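You operate a simulated robot arm through the tools that you are given. There is no shell and no other tool.

Carry out the task below with a simulated two-armed robot. There is one attempt and no reset: what you move stays moved.

Task
Top the brine tank up to 90 %, suction valve shut meanwhile.
Fine: set the float stop first; fill tap shut and suction valve open at the end.

The check looks at the end state, three seconds after you hand in, the way a careful person would. Anything else that was tipped, shoved, dropped, spilled or broken makes it a failure.

Robot
Two 7-joint arms with fingered hands on one trunk that stands fixed in place. Base frame: the origin is at the foot of the trunk, x ahead of it, y to its left, z up; the work surface is at about z = 0.915. Units: m, rad, N and s.
The left shoulder is at [0.058, 0.17, 1.238], the right one opposite. With the tool pointing down near the work surface each hand reaches from about 0.3 to 0.76 m from the base axis, measured 20 degrees to its own side. Payload 4 kg a hand.
The tool frame of a hand sits at the grasp point between the pads (the TCP): z along the fingers, y along the line on which they close. The tips reach 0.026 m beyond it. Largest opening 0.132 m; the body of the gripper starts 0.073 m behind the TCP. The gripper is a hand of 4 fingers: y runs from the thumb to the fingers, the wrist lies at [0, 0, -0.224] in the tool frame.
Orientation is that of the tool frame in the base frame, as a unit quaternion [w, x, y, z]. With the fingers straight down and closing along the base's y, the tool's x points along the base's -x, its y along +y and its z along -z.

Tools
- The arms move only by the tool move_arm. It takes "left_motion", "right_motion" or both (then of equal length, played together; a hand with none holds still); each is a list that holds one entry, the list of rows, each a list of 6 numbers: the shift along the tool's x, y, z in units of 500 mm (1.0 is 500 mm), then the turn, a rotation vector about the tool's x, y, z in units of 120 degrees (1.0 is 120 degrees). In form: [[[dx, dy, dz, wx, wy, wz], ...]]. A call has 1 to 20 rows; each row is the pose to reach, as a shift and turn from the pose commanded when the call began, along the tool's axes at that moment. A call with a number of a shift or a turn outside -1 to 1 is refused whole. Rows are played at 5 a second. More than 0.05 m and 0.15 rad between two rows, and nothing of the call is played. A pose out of reach is approached as far as the arm can. The call stops where the force on the tool passes 90 N (or 10 N more than at its start, if that is more) or the arm is blocked; 0.2 s more then pass. In this call time passes only in rows, and 0.2 s behind the last. The reply holds the time, the measured pose of the TCP, the force on the tool along the base axes, the opening and the grip force, in the units named above and with some noise, with the torque about the TCP (base axes, N m) and any sound that the robot's microphone picked up.
- Cameras (640 x 400 px; columns grow to the right, rows downward): "scene" is now at [0.1315, -0.0463, 1.4404]; the picture's right is [-0.50, -0.87, 0.00], its down [-0.29, 0.16, -0.94] and it looks along [0.82, -0.47, -0.33] (base axes); focal length 315 px, centre (320, 200). "left" rides on the left gripper at [-0.073, 0.006, -0.094] in its tool frame; the picture's right is [-0.08, -1.00, 0.00], its down [0.79, -0.06, -0.62] and it looks along [0.61, -0.05, 0.79] (tool axes); focal length 230 px, centre (320, 200). "right" rides on the right gripper at [0.073, 0.006, -0.094] in its tool frame; the picture's right is [-0.08, 1.00, 0.00], its down [-0.78, -0.06, -0.62] and it looks along [-0.61, -0.05, 0.79] (tool axes); focal length 230 px, centre (320, 200). There is no depth. A picture from a camera that has moved, and an enlarged one, comes with that camera's place and axes in the base frame and with its lens.
- camera(camera): a new picture of that camera. It takes no simulated time.
- move_column(by): slides the trunk up (or, below 0, down) by that many m; the arms and the scene camera ride with it, the base frame stays. It gives what a move gives, with no picture.
- set_fingers(finger1, finger2, finger3, thumb_bend, hand): sets how far each is bent, from 0 (flat) to 100 (curled in); at 30 the hand is open as for a grip, at 70 the pads meet at the TCP. One left out holds its place. A second passes; each finger stops where it meets its share of the squeeze, and holds until it gets a number again. It is the only way to open and close the hand. It gives what a move gives, with no picture; readings hold the bend of each and the force on the fingers (four entries, about 0 where the hand has none), thumb and palm.
- turn_head(pan, tilt): turns the head with the scene camera to pan (to the left, within 1.396 rad either way) and tilt (down, from -0.506 to 1.204), counted from straight ahead of the robot. It gives what a move gives.
- close_up(camera, box): a new picture of the part [left, top, right, bottom] of that camera's present view, enlarged. It takes no simulated time.
- job_done(): hands the job in; it is judged then, once.

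Nothing tells you positions but the pictures and the camera data. Unless the task says otherwise, let go and move clear before handing in.

The tools are called after "Request:" as name(argument=value, ...) on one line, values as JSON. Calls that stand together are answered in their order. move_arm: Moves the arms, as the interface text tells. Its arguments: {"type":"object","properties":{"left_motion":{"type":"array","items":{"type":"array","items":{"type":"array","items":{"type":"number"}}}},"right_motion":{"type":"array","items":{"type":"array","items":{"type":"array","items":{"type":"number"}}}}},"required":[]} The other tools are called the same way: move_column (by) slides the trunk up or down; set_fingers (finger1, finger2, finger3, thumb_bend, hand) moves the fingers one by one; turn_head (pan, tilt) turns the head that bears the scene camera; camera (camera) takes a picture; close_up (camera, box) takes an enlarged picture of a part of a camera's view; job_done () hands the job in.

At the start:

```text
time_s: 0.0
left_tool_pos: [0.4525, -0.0829, 1.2996]
left_ee_rot: [0.0, -0.001, 1.0, 0.0]
left_ft_force: [0.3, 0.5, 0.2]
left_moment: [0.01, -0.03, -0.02]
left_opening: 0.1315
left_grasp_force: 0.0
left_shape: jaw
left_bend: [30.0, 30.0, 30.0, 30.0]
left_finger forces: [0.1, 0.1, 0.1, 0.1, 0.0, 0.0]
right_tool_pos: [0.3762, -0.5153, 1.3764]
right_ee_rot: [0.0, 0.0, 1.0, -0.001]
right_ft_force: [0.5, -0.1, 0.0]
right_moment: [-0.02, 0.0, -0.01]
right_opening: 0.132
right_grasp_force: 0.1
right_shape: jaw
right_bend: [30.0, 30.0, 30.0, 30.0]
right_finger forces: [0.1, 0.0, 0.1, 0.1, 0.0, 0.1]
trunk travel left (down, up): [-0.25, 0.101]
head pan, tilt: [-0.52, 0.337]
```

scene: 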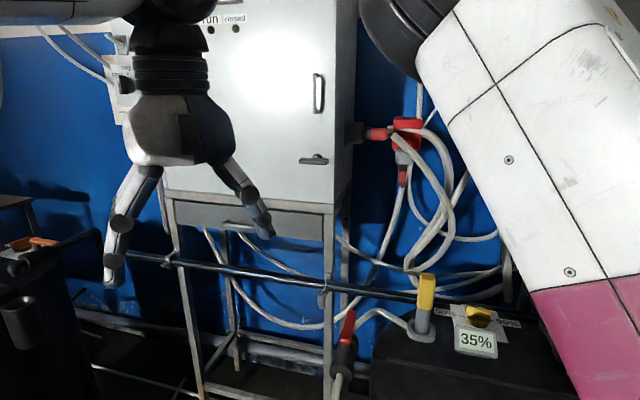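
right: 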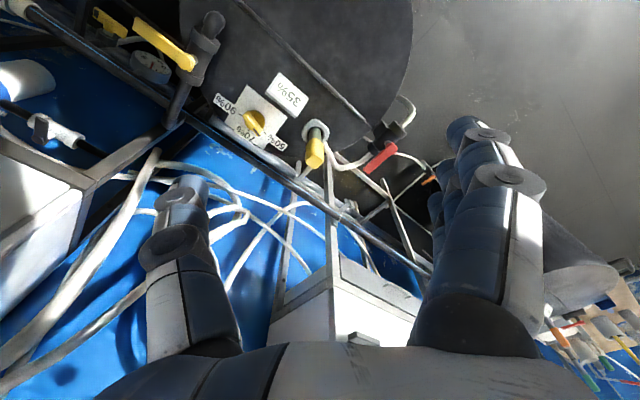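
left: 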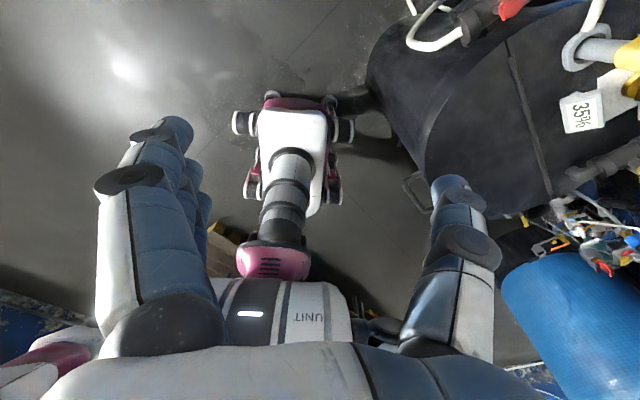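

I see a black brine tank ahead and to the right with a 35% display, a yellow selector (50/70/90 %), a yellow-handled valve, and a red-handled valve. I'll look closer before moving anything.

Request:
close_up(camera="right", box=[80, 0, 440, 225])

Request:
close_up(camera="scene", box=[320, 240, 576, 400])

Request:
close_up(camera="left", box=[380, 0, 640, 162])

Request:
turn_head(pan=-0.8, tilt=0.8)

```text
1.78 times, centred on (260, 112) of right
camera zoom: at [0.3027, -0.5089, 1.4691], right [0.08, 1.0, 0.0], down [0.78, -0.06, 0.62], along [0.61, -0.05, -0.79], focal length 409 px, centre (427, 356)
```

zoom: 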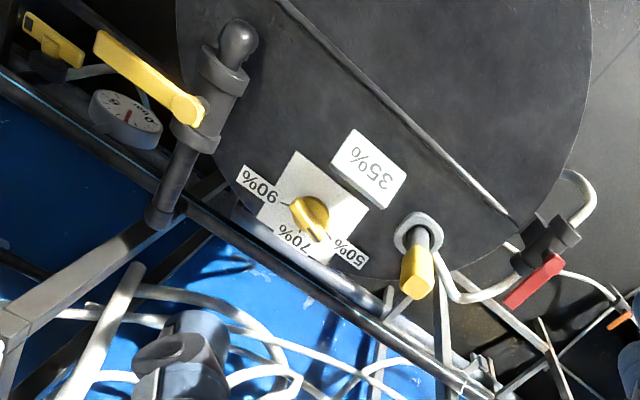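

```text
2.50 times, centred on (448, 320) of scene
camera zoom: at [0.1315, -0.0463, 1.4404], right [-0.5, -0.87, 0.0], down [-0.29, 0.16, -0.94], along [0.82, -0.47, -0.33], focal length 788 px, centre (0, -100)
```

zoom: 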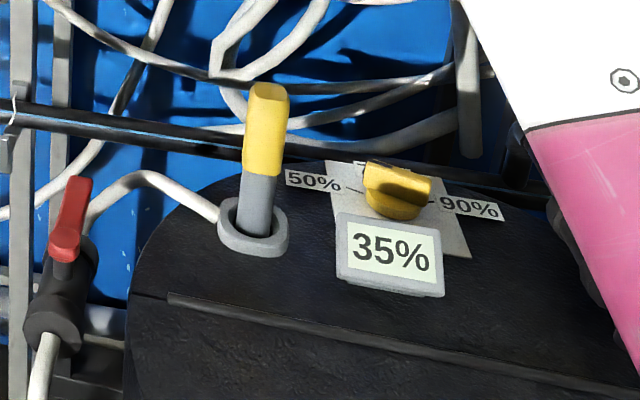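

```text
2.46 times, centred on (510, 81) of left
camera zoom: at [0.5274, -0.0763, 1.3953], right [0.08, -1.0, 0.0], down [-0.79, -0.06, 0.62], along [-0.61, -0.05, -0.79], focal length 566 px, centre (-148, 493)
```

zoom: 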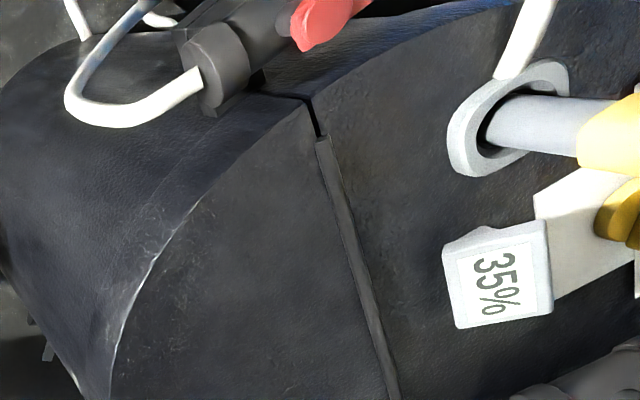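

```text
time_s: 0.9
left_tool_pos: [0.4529, -0.0822, 1.3014]
left_ee_rot: [0.0, -0.001, 1.0, -0.001]
left_ft_force: [0.1, -0.3, 0.0]
left_moment: [0.0, -0.01, 0.02]
left_opening: 0.1318
left_grasp_force: 0.1
left_shape: jaw
left_bend: [30.0, 30.0, 30.0, 30.0]
left_finger forces: [0.0, 0.0, 0.0, 0.0, 0.0, 0.1]
right_tool_pos: [0.3749, -0.5149, 1.376]
right_ee_rot: [0.0, 0.0, 1.0, 0.0]
right_ft_force: [-0.3, 1.3, -1.1]
right_moment: [-0.01, -0.01, -0.01]
right_opening: 0.1318
right_grasp_force: 0.1
right_shape: jaw
right_bend: [30.0, 30.0, 30.0, 30.0]
right_finger forces: [0.0, 0.0, 0.0, 0.0, 0.1, 0.0]
trunk travel left (down, up): [-0.25, 0.101]
head pan, tilt: [-0.799, 0.799]
```

Request:
camera(camera="scene")

Request:
camera(camera="right")

Request:
close_up(camera="right", box=[80, 0, 240, 100])

Request:
close_up(camera="right", box=[200, 60, 360, 160])

Request:
close_up(camera="right", box=[320, 80, 480, 180])

```text
taken
camera scene: at [0.107, -0.0578, 1.3994], right [-0.72, -0.7, 0.0], down [-0.5, 0.51, -0.7], along [0.49, -0.5, -0.72], focal length 315 px, centre (320, 200)
```

scene: 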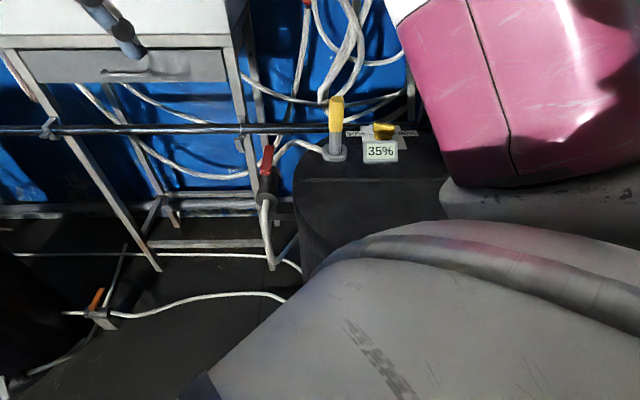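

```text
taken
camera right: at [0.3027, -0.5089, 1.4691], right [0.08, 1.0, 0.0], down [0.78, -0.06, 0.62], along [0.61, -0.05, -0.79], focal length 230 px, centre (320, 200)
```

right: 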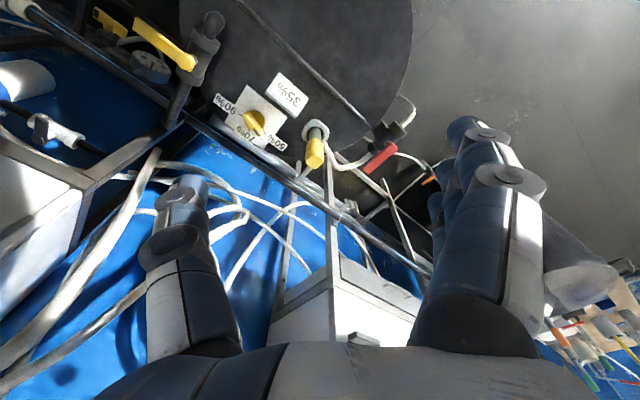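

```text
4.00 times, centred on (160, 50) of right
camera zoom: at [0.3027, -0.5089, 1.4691], right [0.08, 1.0, 0.0], down [0.78, -0.06, 0.62], along [0.61, -0.05, -0.79], focal length 920 px, centre (960, 800)
```

zoom: 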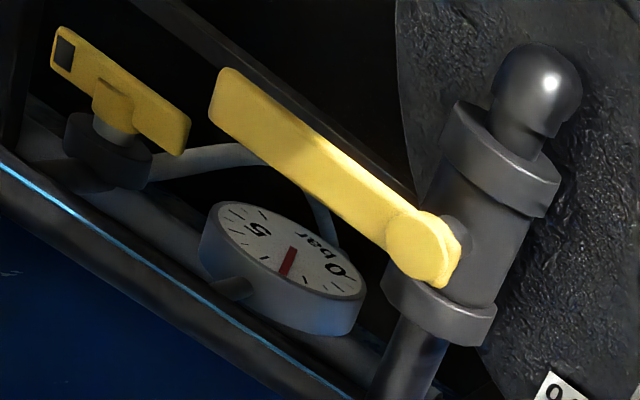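

```text
4.00 times, centred on (280, 110) of right
camera zoom: at [0.3027, -0.5089, 1.4691], right [0.08, 1.0, 0.0], down [0.78, -0.06, 0.62], along [0.61, -0.05, -0.79], focal length 920 px, centre (480, 560)
```

zoom: 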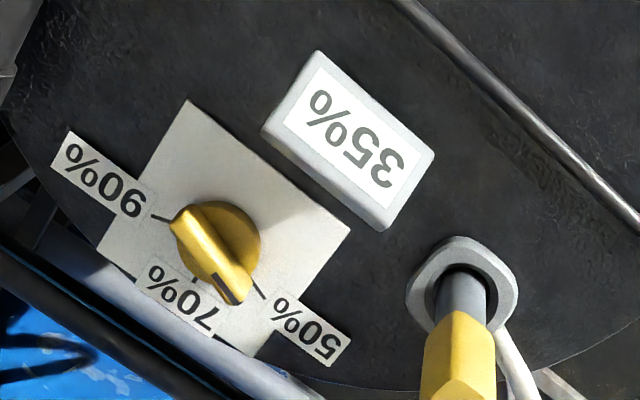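

```text
4.00 times, centred on (400, 130) of right
camera zoom: at [0.3027, -0.5089, 1.4691], right [0.08, 1.0, 0.0], down [0.78, -0.06, 0.62], along [0.61, -0.05, -0.79], focal length 920 px, centre (0, 480)
```

zoom: 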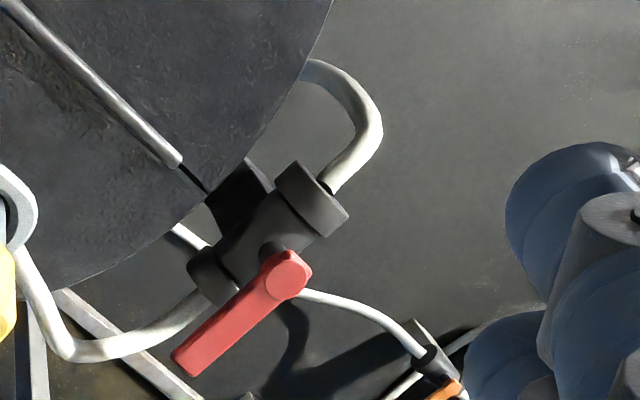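

The 35 % read-out, the float-stop selector (50/70/90), a red-lever valve on a hose and a yellow lever on a standpipe are visible. I need to work out which is the fill tap and which the suction valve, so I'll look around with the head.

Request:
turn_head(pan=-0.9, tilt=0.2)

Request:
camera(camera="scene")

Request:
turn_head(pan=-0.1, tilt=0.4)

Request:
camera(camera="scene")

Request:
turn_head(pan=0.5, tilt=0.5)

Request:
camera(camera="scene")

Request:
turn_head(pan=-1.35, tilt=0.5)

Request:
camera(camera="scene")

```text
time_s: 1.9
left_tool_pos: [0.4525, -0.0842, 1.301]
left_ee_rot: [0.0, 0.0, 1.0, 0.0]
left_ft_force: [0.1, 0.1, 0.3]
left_moment: [0.05, 0.01, -0.01]
left_opening: 0.1318
left_grasp_force: 0.1
left_shape: jaw
left_bend: [30.0, 30.0, 30.0, 30.0]
left_finger forces: [0.0, 0.1, 0.0, 0.0, 0.0, 0.1]
right_tool_pos: [0.3765, -0.5136, 1.3764]
right_ee_rot: [0.0, 0.0, 1.0, 0.001]
right_ft_force: [0.3, 0.2, -0.4]
right_moment: [-0.01, -0.01, -0.02]
right_opening: 0.1318
right_grasp_force: 0.1
right_shape: jaw
right_bend: [30.0, 30.0, 30.0, 30.0]
right_finger forces: [0.1, 0.0, 0.0, 0.0, 0.1, 0.0]
trunk travel left (down, up): [-0.25, 0.101]
head pan, tilt: [-0.901, 0.201]
```

```text
taken
camera scene: at [0.1086, -0.073, 1.4529], right [-0.78, -0.62, 0.0], down [-0.12, 0.16, -0.98], along [0.61, -0.77, -0.2], focal length 315 px, centre (320, 200)
```

scene: 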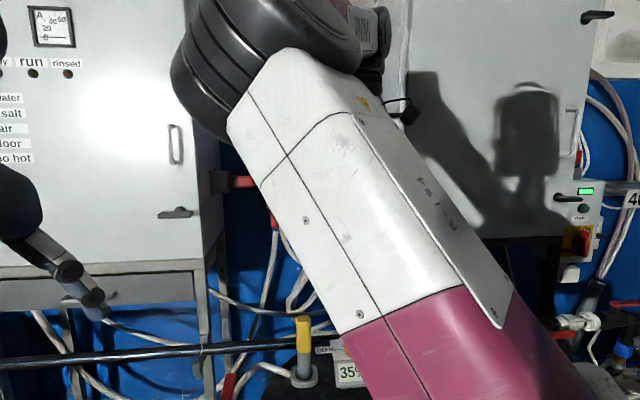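

```text
time_s: 3.0
left_tool_pos: [0.4526, -0.0815, 1.2999]
left_ee_rot: [0.0, -0.001, 1.0, 0.0]
left_ft_force: [1.2, 0.0, -0.1]
left_moment: [0.01, 0.0, -0.01]
left_opening: 0.1317
left_grasp_force: 0.0
left_shape: jaw
left_bend: [30.0, 30.0, 30.0, 30.0]
left_finger forces: [0.1, 0.1, 0.0, 0.1, 0.0, 0.1]
right_tool_pos: [0.3747, -0.5138, 1.3769]
right_ee_rot: [0.0, 0.0, 1.0, 0.0]
right_ft_force: [0.2, -0.2, 0.8]
right_moment: [-0.02, 0.04, -0.01]
right_opening: 0.1316
right_grasp_force: 0.1
right_shape: jaw
right_bend: [30.0, 30.0, 30.0, 30.0]
right_finger forces: [0.1, 0.1, 0.0, 0.1, 0.0, 0.0]
trunk travel left (down, up): [-0.25, 0.101]
head pan, tilt: [-0.099, 0.4]
```

```text
taken
camera scene: at [0.1428, -0.0093, 1.4345], right [-0.1, -0.99, 0.0], down [-0.39, 0.04, -0.92], along [0.92, -0.09, -0.39], focal length 315 px, centre (320, 200)
```

scene: 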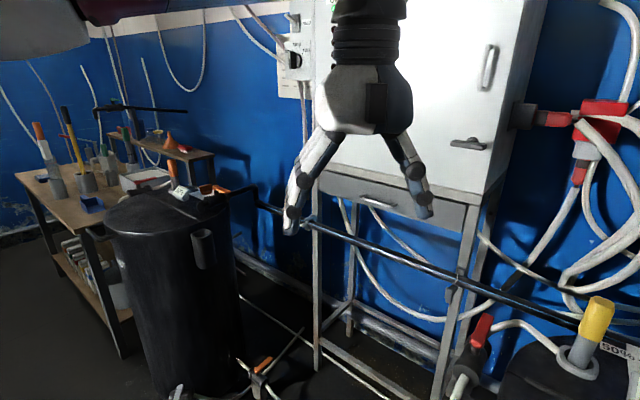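

```text
time_s: 4.0
left_tool_pos: [0.4525, -0.0815, 1.3011]
left_ee_rot: [0.0, -0.001, 1.0, 0.0]
left_ft_force: [0.3, -0.5, 0.6]
left_moment: [0.01, 0.02, 0.01]
left_opening: 0.1317
left_grasp_force: 0.0
left_shape: jaw
left_bend: [30.0, 30.0, 30.0, 30.0]
left_finger forces: [0.0, 0.1, 0.1, 0.0, 0.0, 0.0]
right_tool_pos: [0.3758, -0.5144, 1.3758]
right_ee_rot: [0.001, 0.001, 1.0, 0.0]
right_ft_force: [0.1, 0.0, 0.1]
right_moment: [-0.03, 0.04, 0.03]
right_opening: 0.1321
right_grasp_force: 0.1
right_shape: jaw
right_bend: [30.0, 30.0, 30.0, 30.0]
right_finger forces: [0.0, 0.1, 0.0, 0.0, 0.0, 0.1]
trunk travel left (down, up): [-0.25, 0.101]
head pan, tilt: [0.499, 0.499]
```

```text
taken
camera scene: at [0.1306, 0.0435, 1.4253], right [0.48, -0.88, 0.0], down [-0.42, -0.23, -0.88], along [0.77, 0.42, -0.48], focal length 315 px, centre (320, 200)
```

scene: 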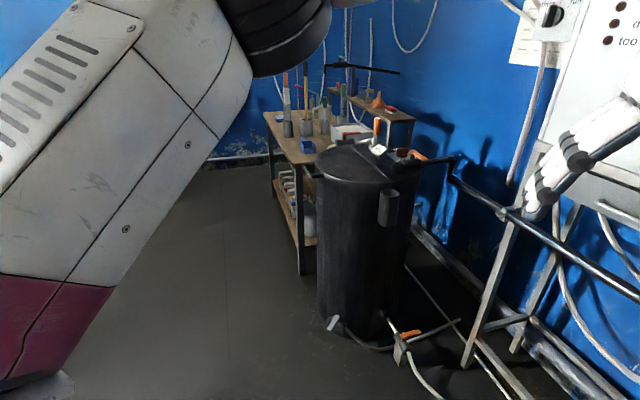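

```text
time_s: 5.9
left_tool_pos: [0.4525, -0.0832, 1.3014]
left_ee_rot: [0.001, -0.001, 1.0, -0.001]
left_ft_force: [-1.0, -0.4, -0.9]
left_moment: [0.03, -0.01, -0.02]
left_opening: 0.1315
left_grasp_force: 0.0
left_shape: jaw
left_bend: [30.0, 30.0, 30.0, 30.0]
left_finger forces: [0.0, 0.0, 0.1, 0.2, 0.1, 0.1]
right_tool_pos: [0.376, -0.515, 1.375]
right_ee_rot: [0.001, 0.0, 1.0, -0.001]
right_ft_force: [-0.1, -0.7, -0.1]
right_moment: [0.01, -0.01, 0.01]
right_opening: 0.1317
right_grasp_force: 0.0
right_shape: jaw
right_bend: [30.0, 30.0, 30.0, 30.0]
right_finger forces: [0.0, 0.0, 0.1, 0.0, 0.0, 0.0]
trunk travel left (down, up): [-0.25, 0.101]
head pan, tilt: [-1.349, 0.499]
```

```text
taken
camera scene: at [0.0707, -0.0887, 1.4253], right [-0.98, -0.22, 0.0], down [-0.11, 0.47, -0.88], along [0.19, -0.86, -0.48], focal length 315 px, centre (320, 200)
```

scene: 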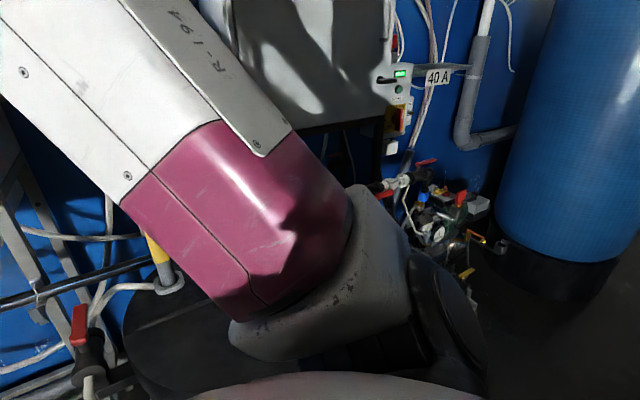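

A second black tank stands to the left with its own orange parts; I need to know which is the brine tank. I'll look closely at both and at the pipework behind the right arm.

Request:
turn_head(pan=0.3, tilt=0.45)

Request:
camera(camera="scene")

Request:
close_up(camera="scene", box=[160, 100, 400, 250])

Request:
close_up(camera="scene", box=[240, 120, 368, 200])

Request:
close_up(camera="scene", box=[240, 250, 480, 400])

```text
time_s: 7.6
left_tool_pos: [0.4541, -0.0827, 1.3002]
left_ee_rot: [0.001, -0.001, 1.0, 0.0]
left_ft_force: [-0.6, -0.1, 0.2]
left_moment: [0.01, 0.02, -0.02]
left_opening: 0.1321
left_grasp_force: 0.0
left_shape: jaw
left_bend: [30.0, 30.0, 30.0, 30.0]
left_finger forces: [0.0, 0.0, 0.0, 0.1, 0.1, 0.1]
right_tool_pos: [0.3758, -0.5142, 1.3754]
right_ee_rot: [0.0, 0.0, 1.0, 0.0]
right_ft_force: [0.1, -0.4, 0.0]
right_moment: [-0.03, 0.0, -0.01]
right_opening: 0.1319
right_grasp_force: 0.0
right_shape: jaw
right_bend: [30.0, 30.0, 30.0, 30.0]
right_finger forces: [0.0, 0.0, 0.1, 0.1, 0.1, 0.1]
trunk travel left (down, up): [-0.25, 0.101]
head pan, tilt: [0.3, 0.45]
```

```text
taken
camera scene: at [0.1385, 0.0271, 1.4298], right [0.3, -0.96, 0.0], down [-0.42, -0.13, -0.9], along [0.86, 0.27, -0.44], focal length 315 px, centre (320, 200)
```

scene: 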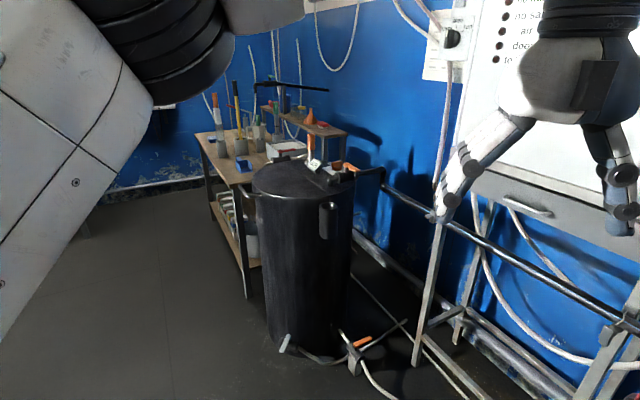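

```text
2.67 times, centred on (280, 175) of scene
camera zoom: at [0.1385, 0.0271, 1.4298], right [0.3, -0.96, 0.0], down [-0.42, -0.13, -0.9], along [0.86, 0.27, -0.44], focal length 840 px, centre (427, 267)
```

zoom: 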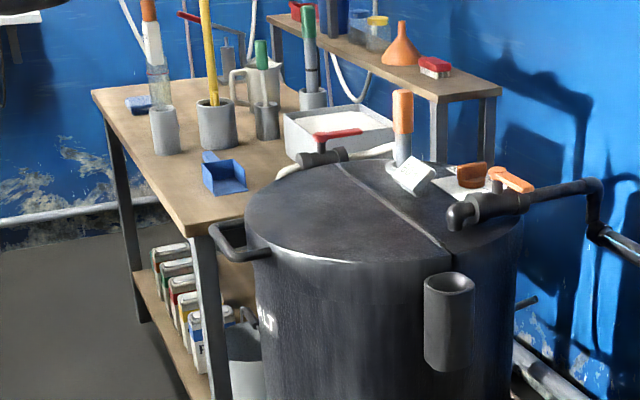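

```text
5.00 times, centred on (304, 160) of scene
camera zoom: at [0.1385, 0.0271, 1.4298], right [0.3, -0.96, 0.0], down [-0.42, -0.13, -0.9], along [0.86, 0.27, -0.44], focal length 1575 px, centre (400, 400)
```

zoom: 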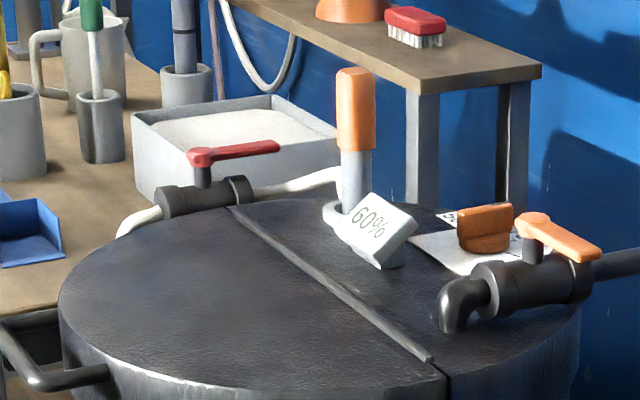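

```text
2.67 times, centred on (360, 325) of scene
camera zoom: at [0.1385, 0.0271, 1.4298], right [0.3, -0.96, 0.0], down [-0.42, -0.13, -0.9], along [0.86, 0.27, -0.44], focal length 840 px, centre (213, -133)
```

zoom: 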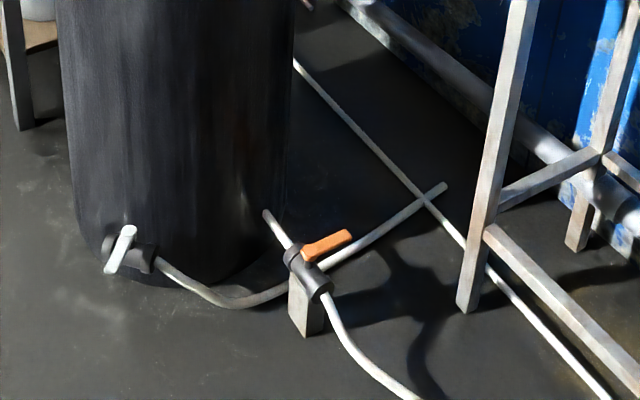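

The left tank reads 60 % and has orange parts and a white marking on its side; I want to read markings on both tanks.

Request:
close_up(camera="scene", box=[240, 190, 304, 230])

Request:
turn_head(pan=0.0, tilt=0.1)

Request:
camera(camera="scene")

Request:
close_up(camera="scene", box=[200, 0, 520, 200])

```text
10.00 times, centred on (272, 210) of scene
camera zoom: at [0.1385, 0.0271, 1.4298], right [0.3, -0.96, 0.0], down [-0.42, -0.13, -0.9], along [0.86, 0.27, -0.44], focal length 3151 px, centre (800, 100)
```

zoom: 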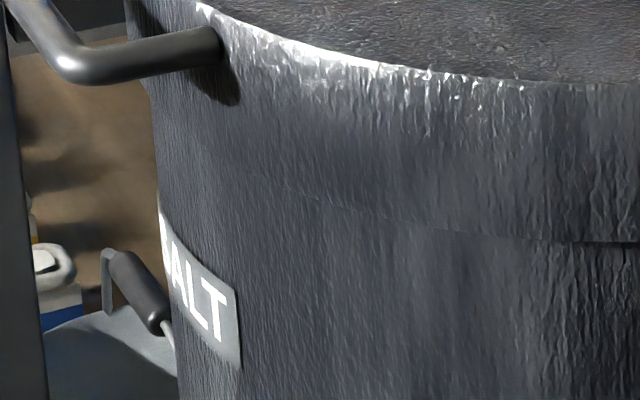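

```text
time_s: 8.4
left_tool_pos: [0.4526, -0.0819, 1.3013]
left_ee_rot: [-0.001, 0.0, 1.0, 0.0]
left_ft_force: [-0.1, -0.5, 0.1]
left_moment: [0.02, 0.0, 0.01]
left_opening: 0.1319
left_grasp_force: 0.1
left_shape: jaw
left_bend: [30.0, 30.0, 30.0, 30.0]
left_finger forces: [0.1, 0.1, 0.0, 0.0, 0.0, 0.0]
right_tool_pos: [0.3769, -0.5148, 1.3754]
right_ee_rot: [0.0, -0.001, 1.0, 0.001]
right_ft_force: [-0.2, -0.1, -0.6]
right_moment: [-0.02, 0.0, 0.0]
right_opening: 0.132
right_grasp_force: 0.1
right_shape: jaw
right_bend: [30.0, 30.0, 30.0, 30.0]
right_finger forces: [0.1, 0.0, 0.0, 0.1, 0.0, 0.0]
trunk travel left (down, up): [-0.25, 0.101]
head pan, tilt: [0.0, 0.099]
```

```text
taken
camera scene: at [0.1428, 0.0001, 1.4623], right [0.0, -1.0, 0.0], down [-0.1, 0.0, -0.99], along [0.99, 0.0, -0.1], focal length 315 px, centre (320, 200)
```

scene: 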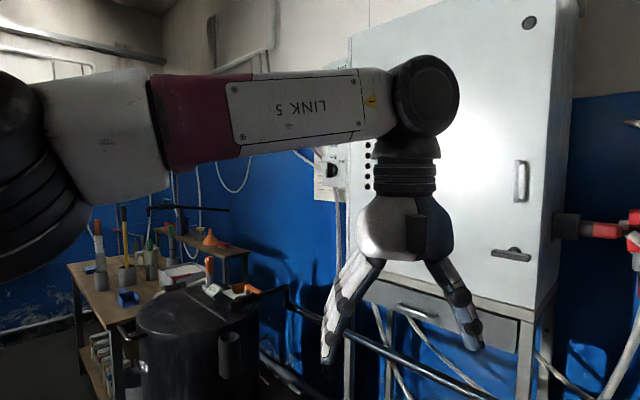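

```text
2.00 times, centred on (360, 100) of scene
camera zoom: at [0.1428, 0.0001, 1.4623], right [0.0, -1.0, 0.0], down [-0.1, 0.0, -0.99], along [0.99, 0.0, -0.1], focal length 630 px, centre (240, 400)
```

zoom: 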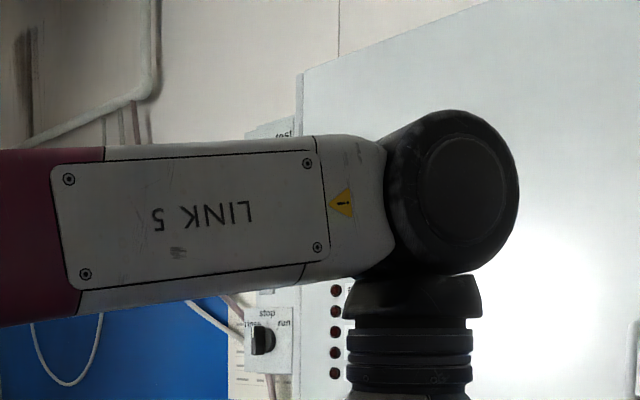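

The left tank is marked SALT, reads 60 % and seems out of reach; the right one (35 %) has knob near [0.47,-0.67,0.95], red valve near [0.56,-0.36,0.95], yellow lever near [0.34,-0.75,1.0]. I'll move the right hand back and to the right to look at them from another viewpoint.

Request:
move_arm(right_motion=[[[0.04, -0.05, 0.04, 0, 0, 0], [0.08, -0.1, 0.08, 0, 0, 0], [0.12, -0.15, 0.12, 0, 0, 0], [0.15, -0.2, 0.15, 0, 0, 0]]])

Request:
camera(camera="right")

Request:
turn_head(pan=-0.8, tilt=0.5)

Request:
camera(camera="scene")

```text
time_s: 9.4
left_tool_pos: [0.4527, -0.0837, 1.3006]
left_ee_rot: [0.0, -0.001, 1.0, 0.0]
left_ft_force: [-0.2, -0.4, -0.5]
left_moment: [0.05, -0.02, 0.03]
left_opening: 0.1318
left_grasp_force: 0.1
left_shape: jaw
left_bend: [30.0, 30.0, 30.0, 30.0]
left_finger forces: [0.0, 0.0, 0.1, 0.0, 0.1, 0.0]
right_tool_pos: [0.3002, -0.6161, 1.3001]
right_ee_rot: [0.0, 0.0, 1.0, 0.0]
right_ft_force: [0.7, 0.5, -0.1]
right_moment: [0.04, 0.0, -0.04]
right_opening: 0.132
right_grasp_force: 0.1
right_shape: jaw
right_bend: [30.0, 30.0, 30.0, 30.0]
right_finger forces: [0.0, 0.0, 0.1, 0.0, 0.0, 0.0]
trunk travel left (down, up): [-0.25, 0.101]
head pan, tilt: [0.0, 0.099]
```

```text
taken
camera right: at [0.2271, -0.6104, 1.3937], right [0.08, 1.0, 0.0], down [0.79, -0.06, 0.62], along [0.61, -0.05, -0.79], focal length 230 px, centre (320, 200)
```

right: 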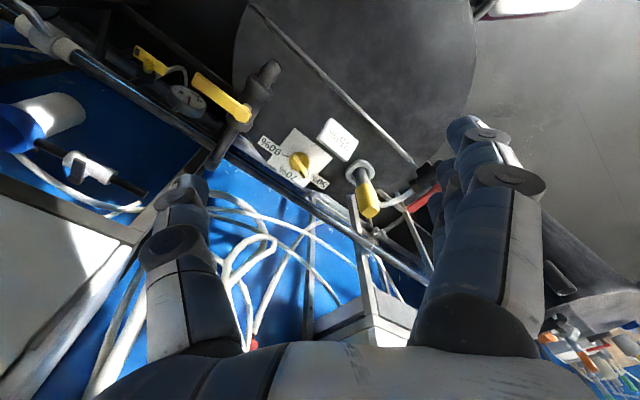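

```text
time_s: 10.5
left_tool_pos: [0.4528, -0.0822, 1.301]
left_ee_rot: [0.0, -0.001, 1.0, 0.001]
left_ft_force: [0.3, 0.7, 0.2]
left_moment: [0.0, -0.01, 0.0]
left_opening: 0.1315
left_grasp_force: 0.0
left_shape: jaw
left_bend: [30.0, 30.0, 30.0, 30.0]
left_finger forces: [0.0, 0.1, 0.1, 0.1, 0.0, 0.0]
right_tool_pos: [0.3006, -0.6141, 1.3003]
right_ee_rot: [0.0, 0.001, 1.0, 0.0]
right_ft_force: [-0.4, -0.4, 0.3]
right_moment: [-0.02, 0.0, 0.0]
right_opening: 0.132
right_grasp_force: 0.0
right_shape: jaw
right_bend: [30.0, 30.0, 30.0, 30.0]
right_finger forces: [0.0, 0.0, 0.1, 0.0, 0.0, 0.1]
trunk travel left (down, up): [-0.25, 0.101]
head pan, tilt: [-0.799, 0.499]
```

```text
taken
camera scene: at [0.1141, -0.0651, 1.4253], right [-0.72, -0.7, 0.0], down [-0.33, 0.34, -0.88], along [0.61, -0.63, -0.48], focal length 315 px, centre (320, 200)
```

scene: 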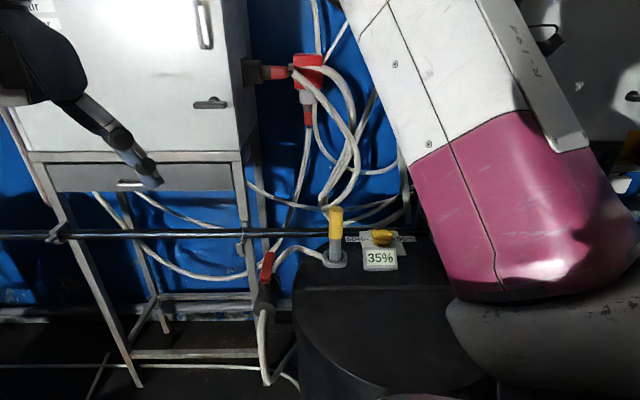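

The view now shows the knob, display and both levers well; I'll take enlarged views.

Request:
close_up(camera="right", box=[240, 100, 368, 180])

Request:
close_up(camera="right", box=[130, 40, 290, 140])

Request:
close_up(camera="right", box=[320, 120, 480, 220])

Request:
close_up(camera="scene", box=[230, 190, 422, 310])

Request:
close_up(camera="scene", box=[320, 215, 432, 285])

```text
5.00 times, centred on (304, 140) of right
camera zoom: at [0.2273, -0.609, 1.3945], right [0.08, 1.0, 0.0], down [0.78, -0.06, 0.62], along [0.61, -0.05, -0.79], focal length 1150 px, centre (400, 500)
```

zoom: 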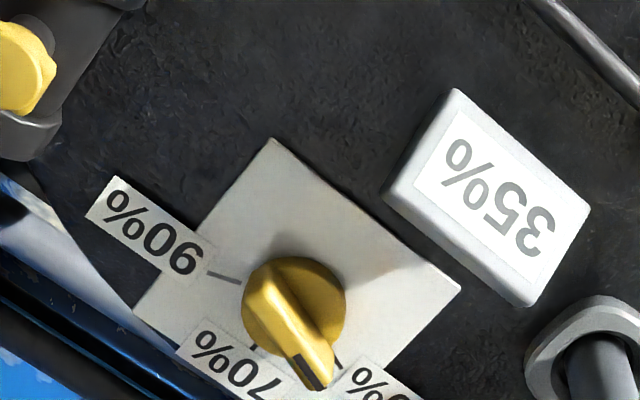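

```text
4.00 times, centred on (210, 90) of right
camera zoom: at [0.2273, -0.609, 1.3945], right [0.08, 1.0, 0.0], down [0.78, -0.06, 0.62], along [0.61, -0.05, -0.79], focal length 920 px, centre (760, 640)
```

zoom: 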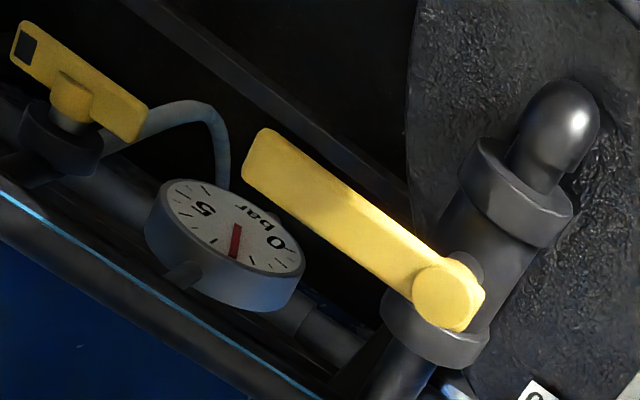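

```text
4.00 times, centred on (400, 170) of right
camera zoom: at [0.2273, -0.609, 1.3945], right [0.08, 1.0, 0.0], down [0.78, -0.06, 0.62], along [0.61, -0.05, -0.79], focal length 920 px, centre (0, 320)
```

zoom: 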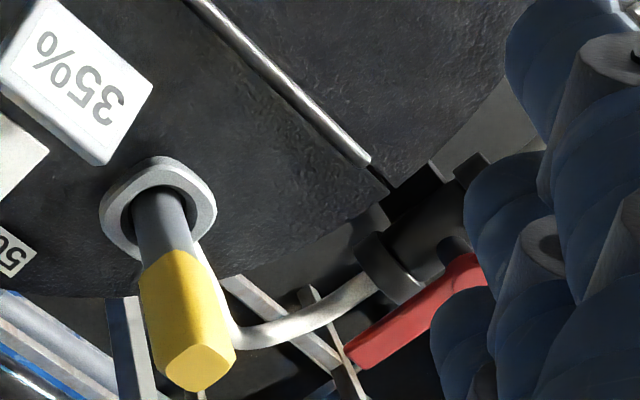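

```text
3.33 times, centred on (326, 250) of scene
camera zoom: at [0.1141, -0.0651, 1.4253], right [-0.72, -0.7, 0.0], down [-0.33, 0.34, -0.88], along [0.61, -0.63, -0.48], focal length 1050 px, centre (300, 33)
```

zoom: 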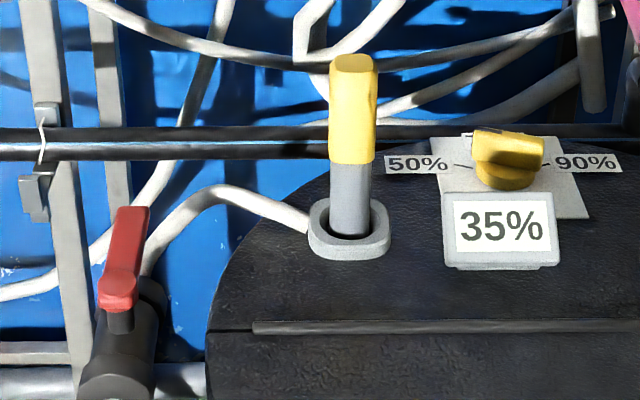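

```text
5.71 times, centred on (376, 250) of scene
camera zoom: at [0.1141, -0.0651, 1.4253], right [-0.72, -0.7, 0.0], down [-0.33, 0.34, -0.88], along [0.61, -0.63, -0.48], focal length 1800 px, centre (0, -86)
```

zoom: 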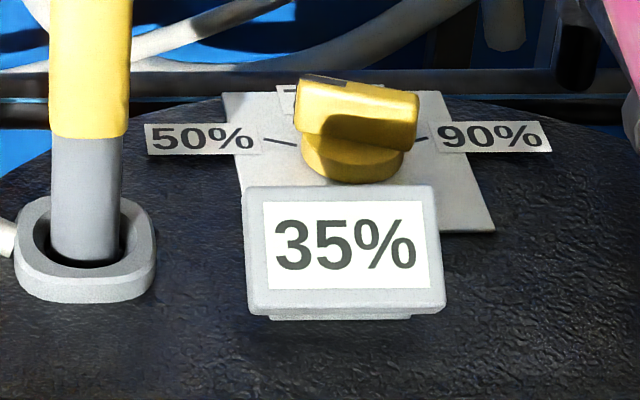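

The knob sits at about [0.475,-0.679], pointer near the 50 % tick; ticks are roughly 69° apart going clockwise to 90 %. The yellow lever is across its pipe (shut), the red one along its pipe (open). I'll zoom in on valve details to find their turning direction.

Request:
close_up(camera="right", box=[216, 90, 280, 130])

Request:
close_up(camera="scene", box=[230, 230, 310, 280])

Request:
close_up(camera="scene", box=[230, 260, 310, 310])

Request:
close_up(camera="left", box=[400, 0, 528, 80])

Request:
camera(camera="left")

```text
10.00 times, centred on (248, 110) of right
camera zoom: at [0.2273, -0.609, 1.3945], right [0.08, 1.0, 0.0], down [0.78, -0.06, 0.62], along [0.61, -0.05, -0.79], focal length 2301 px, centre (1040, 1100)
```

zoom: 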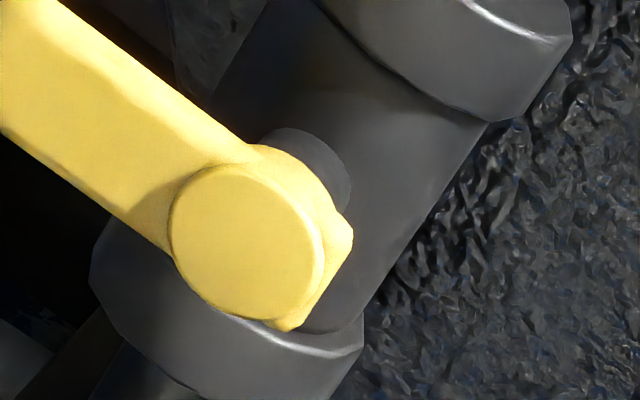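

```text
8.00 times, centred on (270, 255) of scene
camera zoom: at [0.1141, -0.0651, 1.4253], right [-0.72, -0.7, 0.0], down [-0.33, 0.34, -0.88], along [0.61, -0.63, -0.48], focal length 2521 px, centre (720, -240)
```

zoom: 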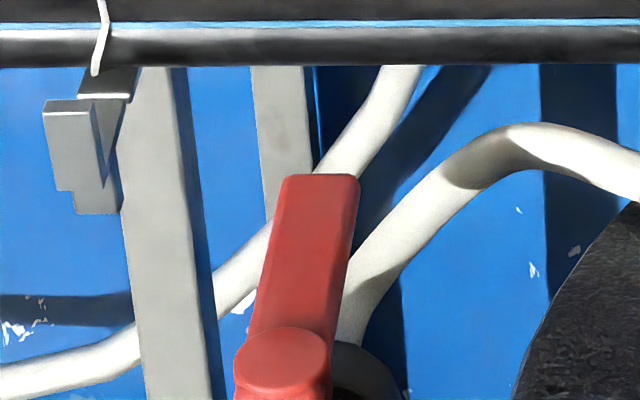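

```text
8.00 times, centred on (270, 285) of scene
camera zoom: at [0.1141, -0.0651, 1.4253], right [-0.72, -0.7, 0.0], down [-0.33, 0.34, -0.88], along [0.61, -0.63, -0.48], focal length 2521 px, centre (720, -480)
```

zoom: 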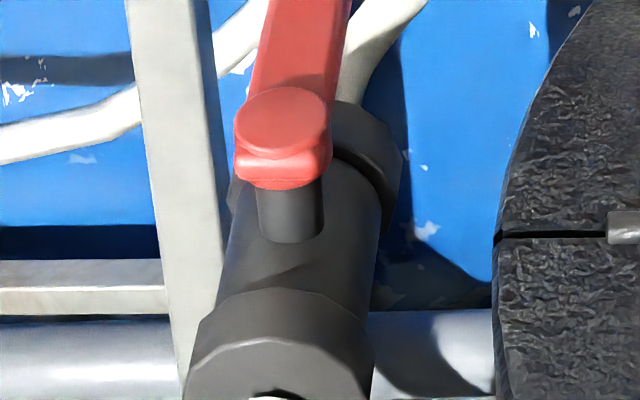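

```text
5.00 times, centred on (464, 40) of left
camera zoom: at [0.5273, -0.0762, 1.3954], right [0.08, -1.0, 0.0], down [-0.79, -0.06, 0.62], along [-0.61, -0.05, -0.79], focal length 1150 px, centre (-400, 1000)
```

zoom: 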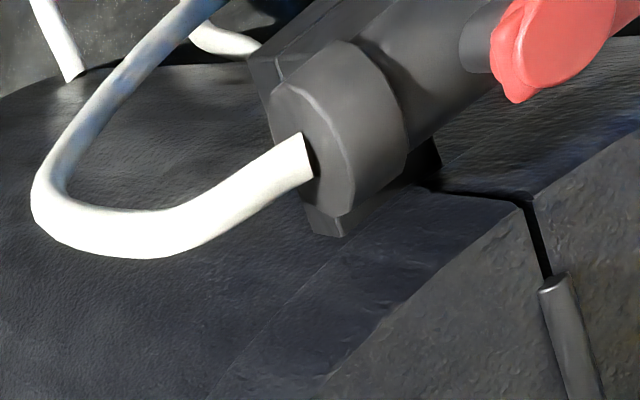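

```text
taken
camera left: at [0.5273, -0.0762, 1.3954], right [0.08, -1.0, 0.0], down [-0.79, -0.06, 0.62], along [-0.61, -0.05, -0.79], focal length 230 px, centre (320, 200)
```

left: 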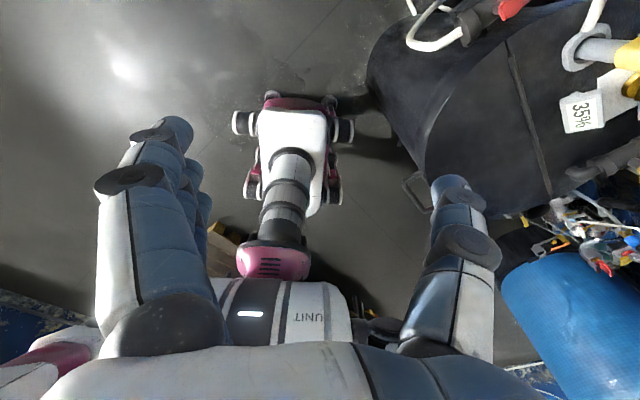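

No stop tabs are visible on the levers, so turning direction will be felt out gently later. Next I move the right hand above the knob (tips ~0.2 m over the lid), clear of the float tube.

Request:
move_arm(right_motion=[[[-0.058, -0.022, 0.05, 0, 0, 0], [-0.116, -0.043, 0.1, 0, 0, 0], [-0.174, -0.065, 0.15, 0, 0, 0], [-0.232, -0.087, 0.2, 0, 0, 0], [-0.29, -0.108, 0.25, 0, 0, 0], [-0.349, -0.13, 0.3, 0, 0, 0]]])

Request:
camera(camera="right")

Request:
camera(camera="scene")

Request:
camera(camera="left")

```text
time_s: 11.9
left_tool_pos: [0.4529, -0.0833, 1.3017]
left_ee_rot: [0.0, -0.001, 1.0, 0.0]
left_ft_force: [-0.5, 0.9, -0.4]
left_moment: [0.02, 0.02, -0.04]
left_opening: 0.1317
left_grasp_force: 0.0
left_shape: jaw
left_bend: [30.0, 30.0, 30.0, 30.0]
left_finger forces: [0.0, 0.1, 0.0, 0.0, 0.0, 0.0]
right_tool_pos: [0.474, -0.6836, 1.1489]
right_ee_rot: [0.001, 0.0, 1.0, -0.001]
right_ft_force: [0.9, 0.3, -0.3]
right_moment: [0.03, 0.01, 0.0]
right_opening: 0.1321
right_grasp_force: 0.0
right_shape: jaw
right_bend: [30.0, 30.0, 30.0, 30.0]
right_finger forces: [0.1, 0.0, 0.1, 0.0, 0.0, 0.0]
trunk travel left (down, up): [-0.25, 0.101]
head pan, tilt: [-0.799, 0.499]
```

```text
taken
camera right: at [0.4016, -0.6772, 1.2428], right [0.08, 1.0, 0.0], down [0.79, -0.06, 0.62], along [0.61, -0.05, -0.79], focal length 230 px, centre (320, 200)
```

right: 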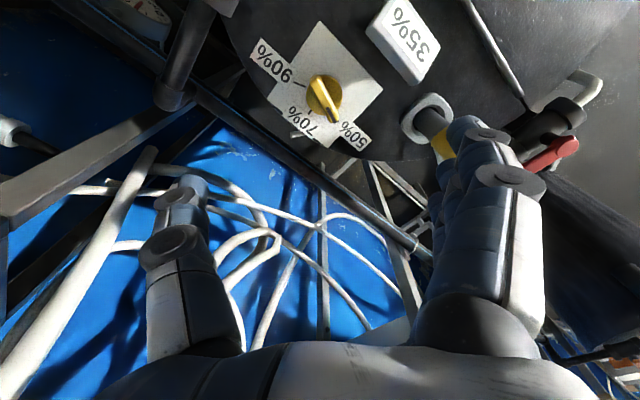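

```text
taken
camera scene: at [0.1147, -0.0661, 1.4251], right [-0.72, -0.7, 0.0], down [-0.33, 0.34, -0.88], along [0.61, -0.63, -0.48], focal length 315 px, centre (320, 200)
```

scene: 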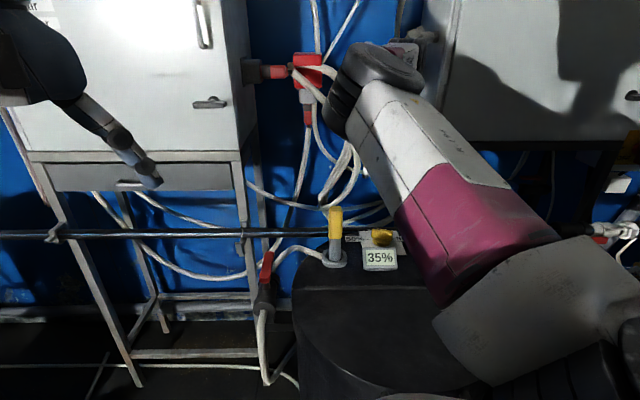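

```text
taken
camera left: at [0.528, -0.0771, 1.3949], right [0.08, -1.0, 0.0], down [-0.78, -0.06, 0.62], along [-0.61, -0.05, -0.79], focal length 230 px, centre (320, 200)
```

left: 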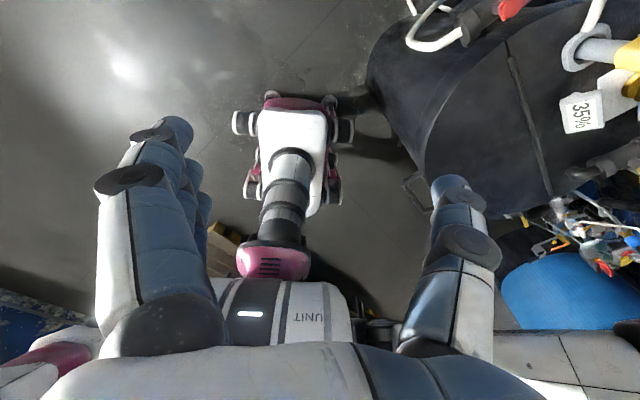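

The hand is now above the knob with a clear view of its dial. I'll enlarge it to measure the pointer and ticks precisely.

Request:
close_up(camera="right", box=[248, 20, 408, 160])

Request:
close_up(camera="right", box=[290, 60, 354, 132])

```text
2.86 times, centred on (328, 90) of right
camera zoom: at [0.4016, -0.6772, 1.2428], right [0.08, 1.0, 0.0], down [0.79, -0.06, 0.62], along [0.61, -0.05, -0.79], focal length 657 px, centre (297, 514)
```

zoom: 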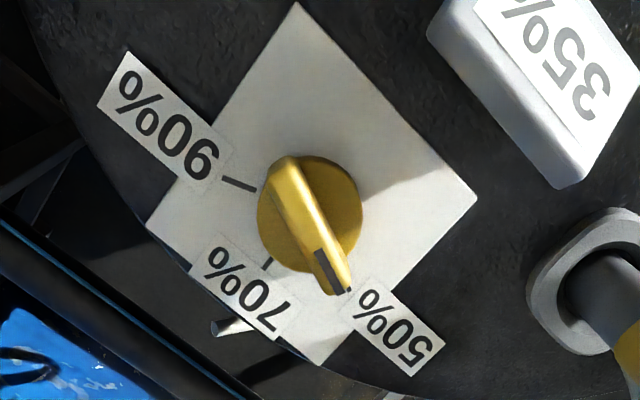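

```text
5.56 times, centred on (322, 96) of right
camera zoom: at [0.4016, -0.6772, 1.2428], right [0.08, 1.0, 0.0], down [0.79, -0.06, 0.62], along [0.61, -0.05, -0.79], focal length 1278 px, centre (309, 778)
```

zoom: 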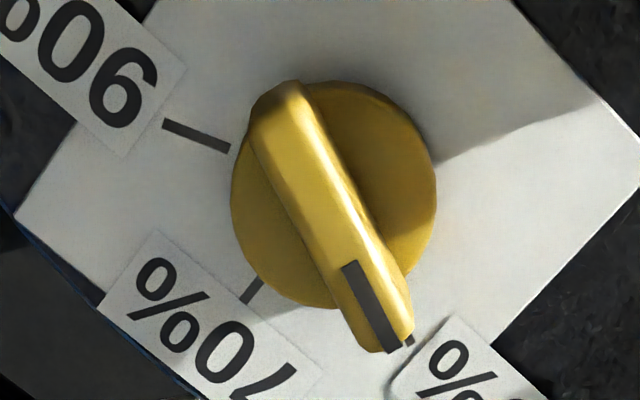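

The pointer is at the 50 % tick (yaw ≈ 23°), 90 % is at ≈ -116°, knob centre ≈ [0.477,-0.679]. I'll test in free air whether the wrist can turn to the final yaw.

Request:
move_arm(right_motion=[[[0, 0, 0, 0, 0, 0.069], [0, 0, 0, 0, 0, 0.138], [0, 0, 0, 0, 0, 0.207], [0, 0, 0, 0, 0, 0.276], [0, 0, 0, 0, 0, 0.345], [0, 0, 0, 0, 0, 0.414], [0, 0, 0, 0, 0, 0.483], [0, 0, 0, 0, 0, 0.552], [0, 0, 0, 0, 0, 0.621], [0, 0, 0, 0, 0, 0.69], [0, 0, 0, 0, 0, 0.759], [0, 0, 0, 0, 0, 0.828], [0, 0, 0, 0, 0, 0.897], [0, 0, 0, 0, 0, 0.967]]])

Request:
camera(camera="right")

Request:
camera(camera="scene")

```text
time_s: 14.9
left_tool_pos: [0.4539, -0.0826, 1.3012]
left_ee_rot: [0.0, -0.001, 1.0, 0.001]
left_ft_force: [0.2, -0.7, 0.0]
left_moment: [0.0, 0.02, 0.02]
left_opening: 0.1318
left_grasp_force: 0.0
left_shape: jaw
left_bend: [30.0, 30.0, 30.0, 30.0]
left_finger forces: [0.1, 0.0, 0.0, 0.1, 0.0, 0.0]
right_tool_pos: [0.4749, -0.6805, 1.1507]
right_ee_rot: [0.0, 0.849, 0.529, 0.0]
right_ft_force: [-0.4, 0.0, -0.1]
right_moment: [0.02, 0.02, 0.0]
right_opening: 0.1319
right_grasp_force: 0.1
right_shape: jaw
right_bend: [30.0, 30.0, 30.0, 30.0]
right_finger forces: [0.0, 0.0, 0.1, 0.0, 0.1, 0.0]
trunk travel left (down, up): [-0.25, 0.101]
head pan, tilt: [-0.799, 0.499]
```

```text
taken
camera right: at [0.5125, -0.6164, 1.2441], right [0.86, -0.51, 0.0], down [-0.4, -0.68, 0.62], along [-0.31, -0.53, -0.79], focal length 230 px, centre (320, 200)
```

right: 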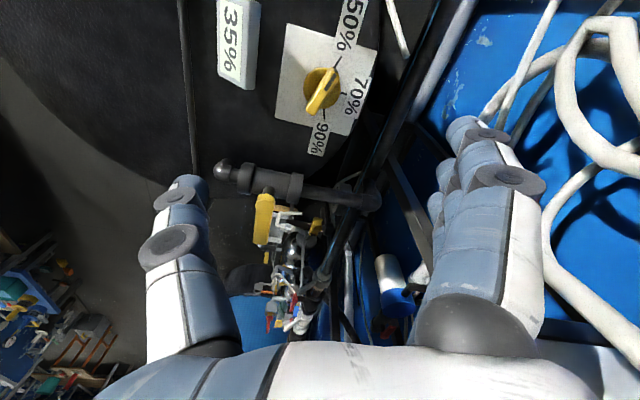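

```text
taken
camera scene: at [0.1141, -0.0652, 1.4253], right [-0.72, -0.7, 0.0], down [-0.33, 0.34, -0.88], along [0.61, -0.63, -0.48], focal length 315 px, centre (320, 200)
```

scene: 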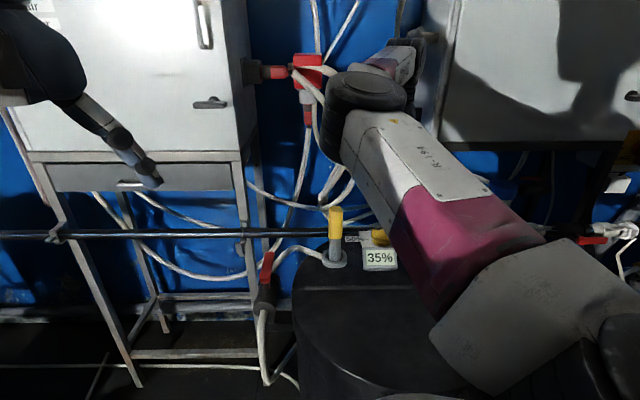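

The wrist reaches the final yaw. This view also shows the fill tap from the other side; I'll zoom in on it and on the dial before turning back to the start yaw.

Request:
close_up(camera="right", box=[190, 130, 390, 255])

Request:
close_up(camera="right", box=[260, 0, 420, 160])

Request:
close_up(camera="right", box=[220, 180, 340, 340])

```text
3.20 times, centred on (290, 192) of right
camera zoom: at [0.5125, -0.6164, 1.2441], right [0.86, -0.51, 0.0], down [-0.4, -0.68, 0.62], along [-0.31, -0.53, -0.79], focal length 736 px, centre (416, 224)
```

zoom: 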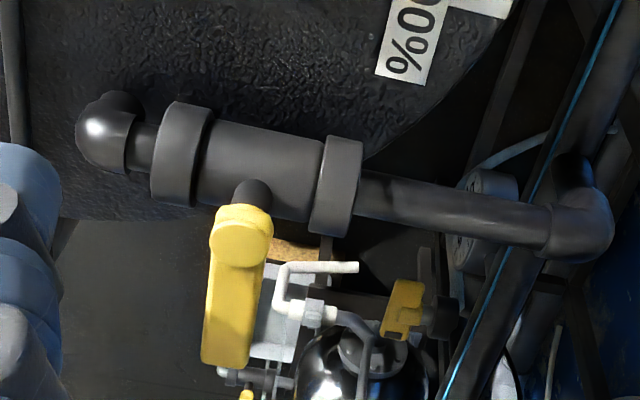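

```text
2.50 times, centred on (340, 80) of right
camera zoom: at [0.5125, -0.6164, 1.2441], right [0.86, -0.51, 0.0], down [-0.4, -0.68, 0.62], along [-0.31, -0.53, -0.79], focal length 575 px, centre (270, 500)
```

zoom: 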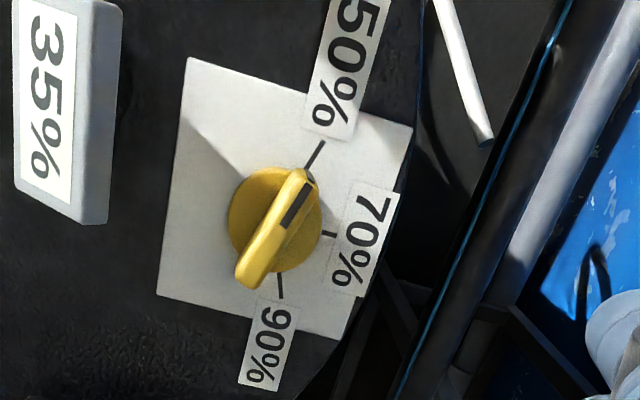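

```text
2.50 times, centred on (280, 260) of right
camera zoom: at [0.5125, -0.6164, 1.2441], right [0.86, -0.51, 0.0], down [-0.4, -0.68, 0.62], along [-0.31, -0.53, -0.79], focal length 575 px, centre (420, 50)
```

zoom: 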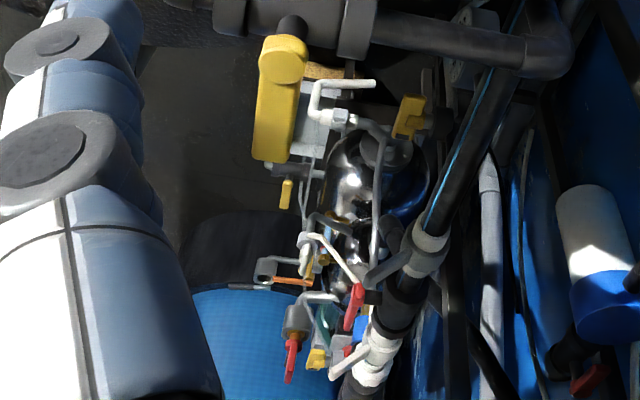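

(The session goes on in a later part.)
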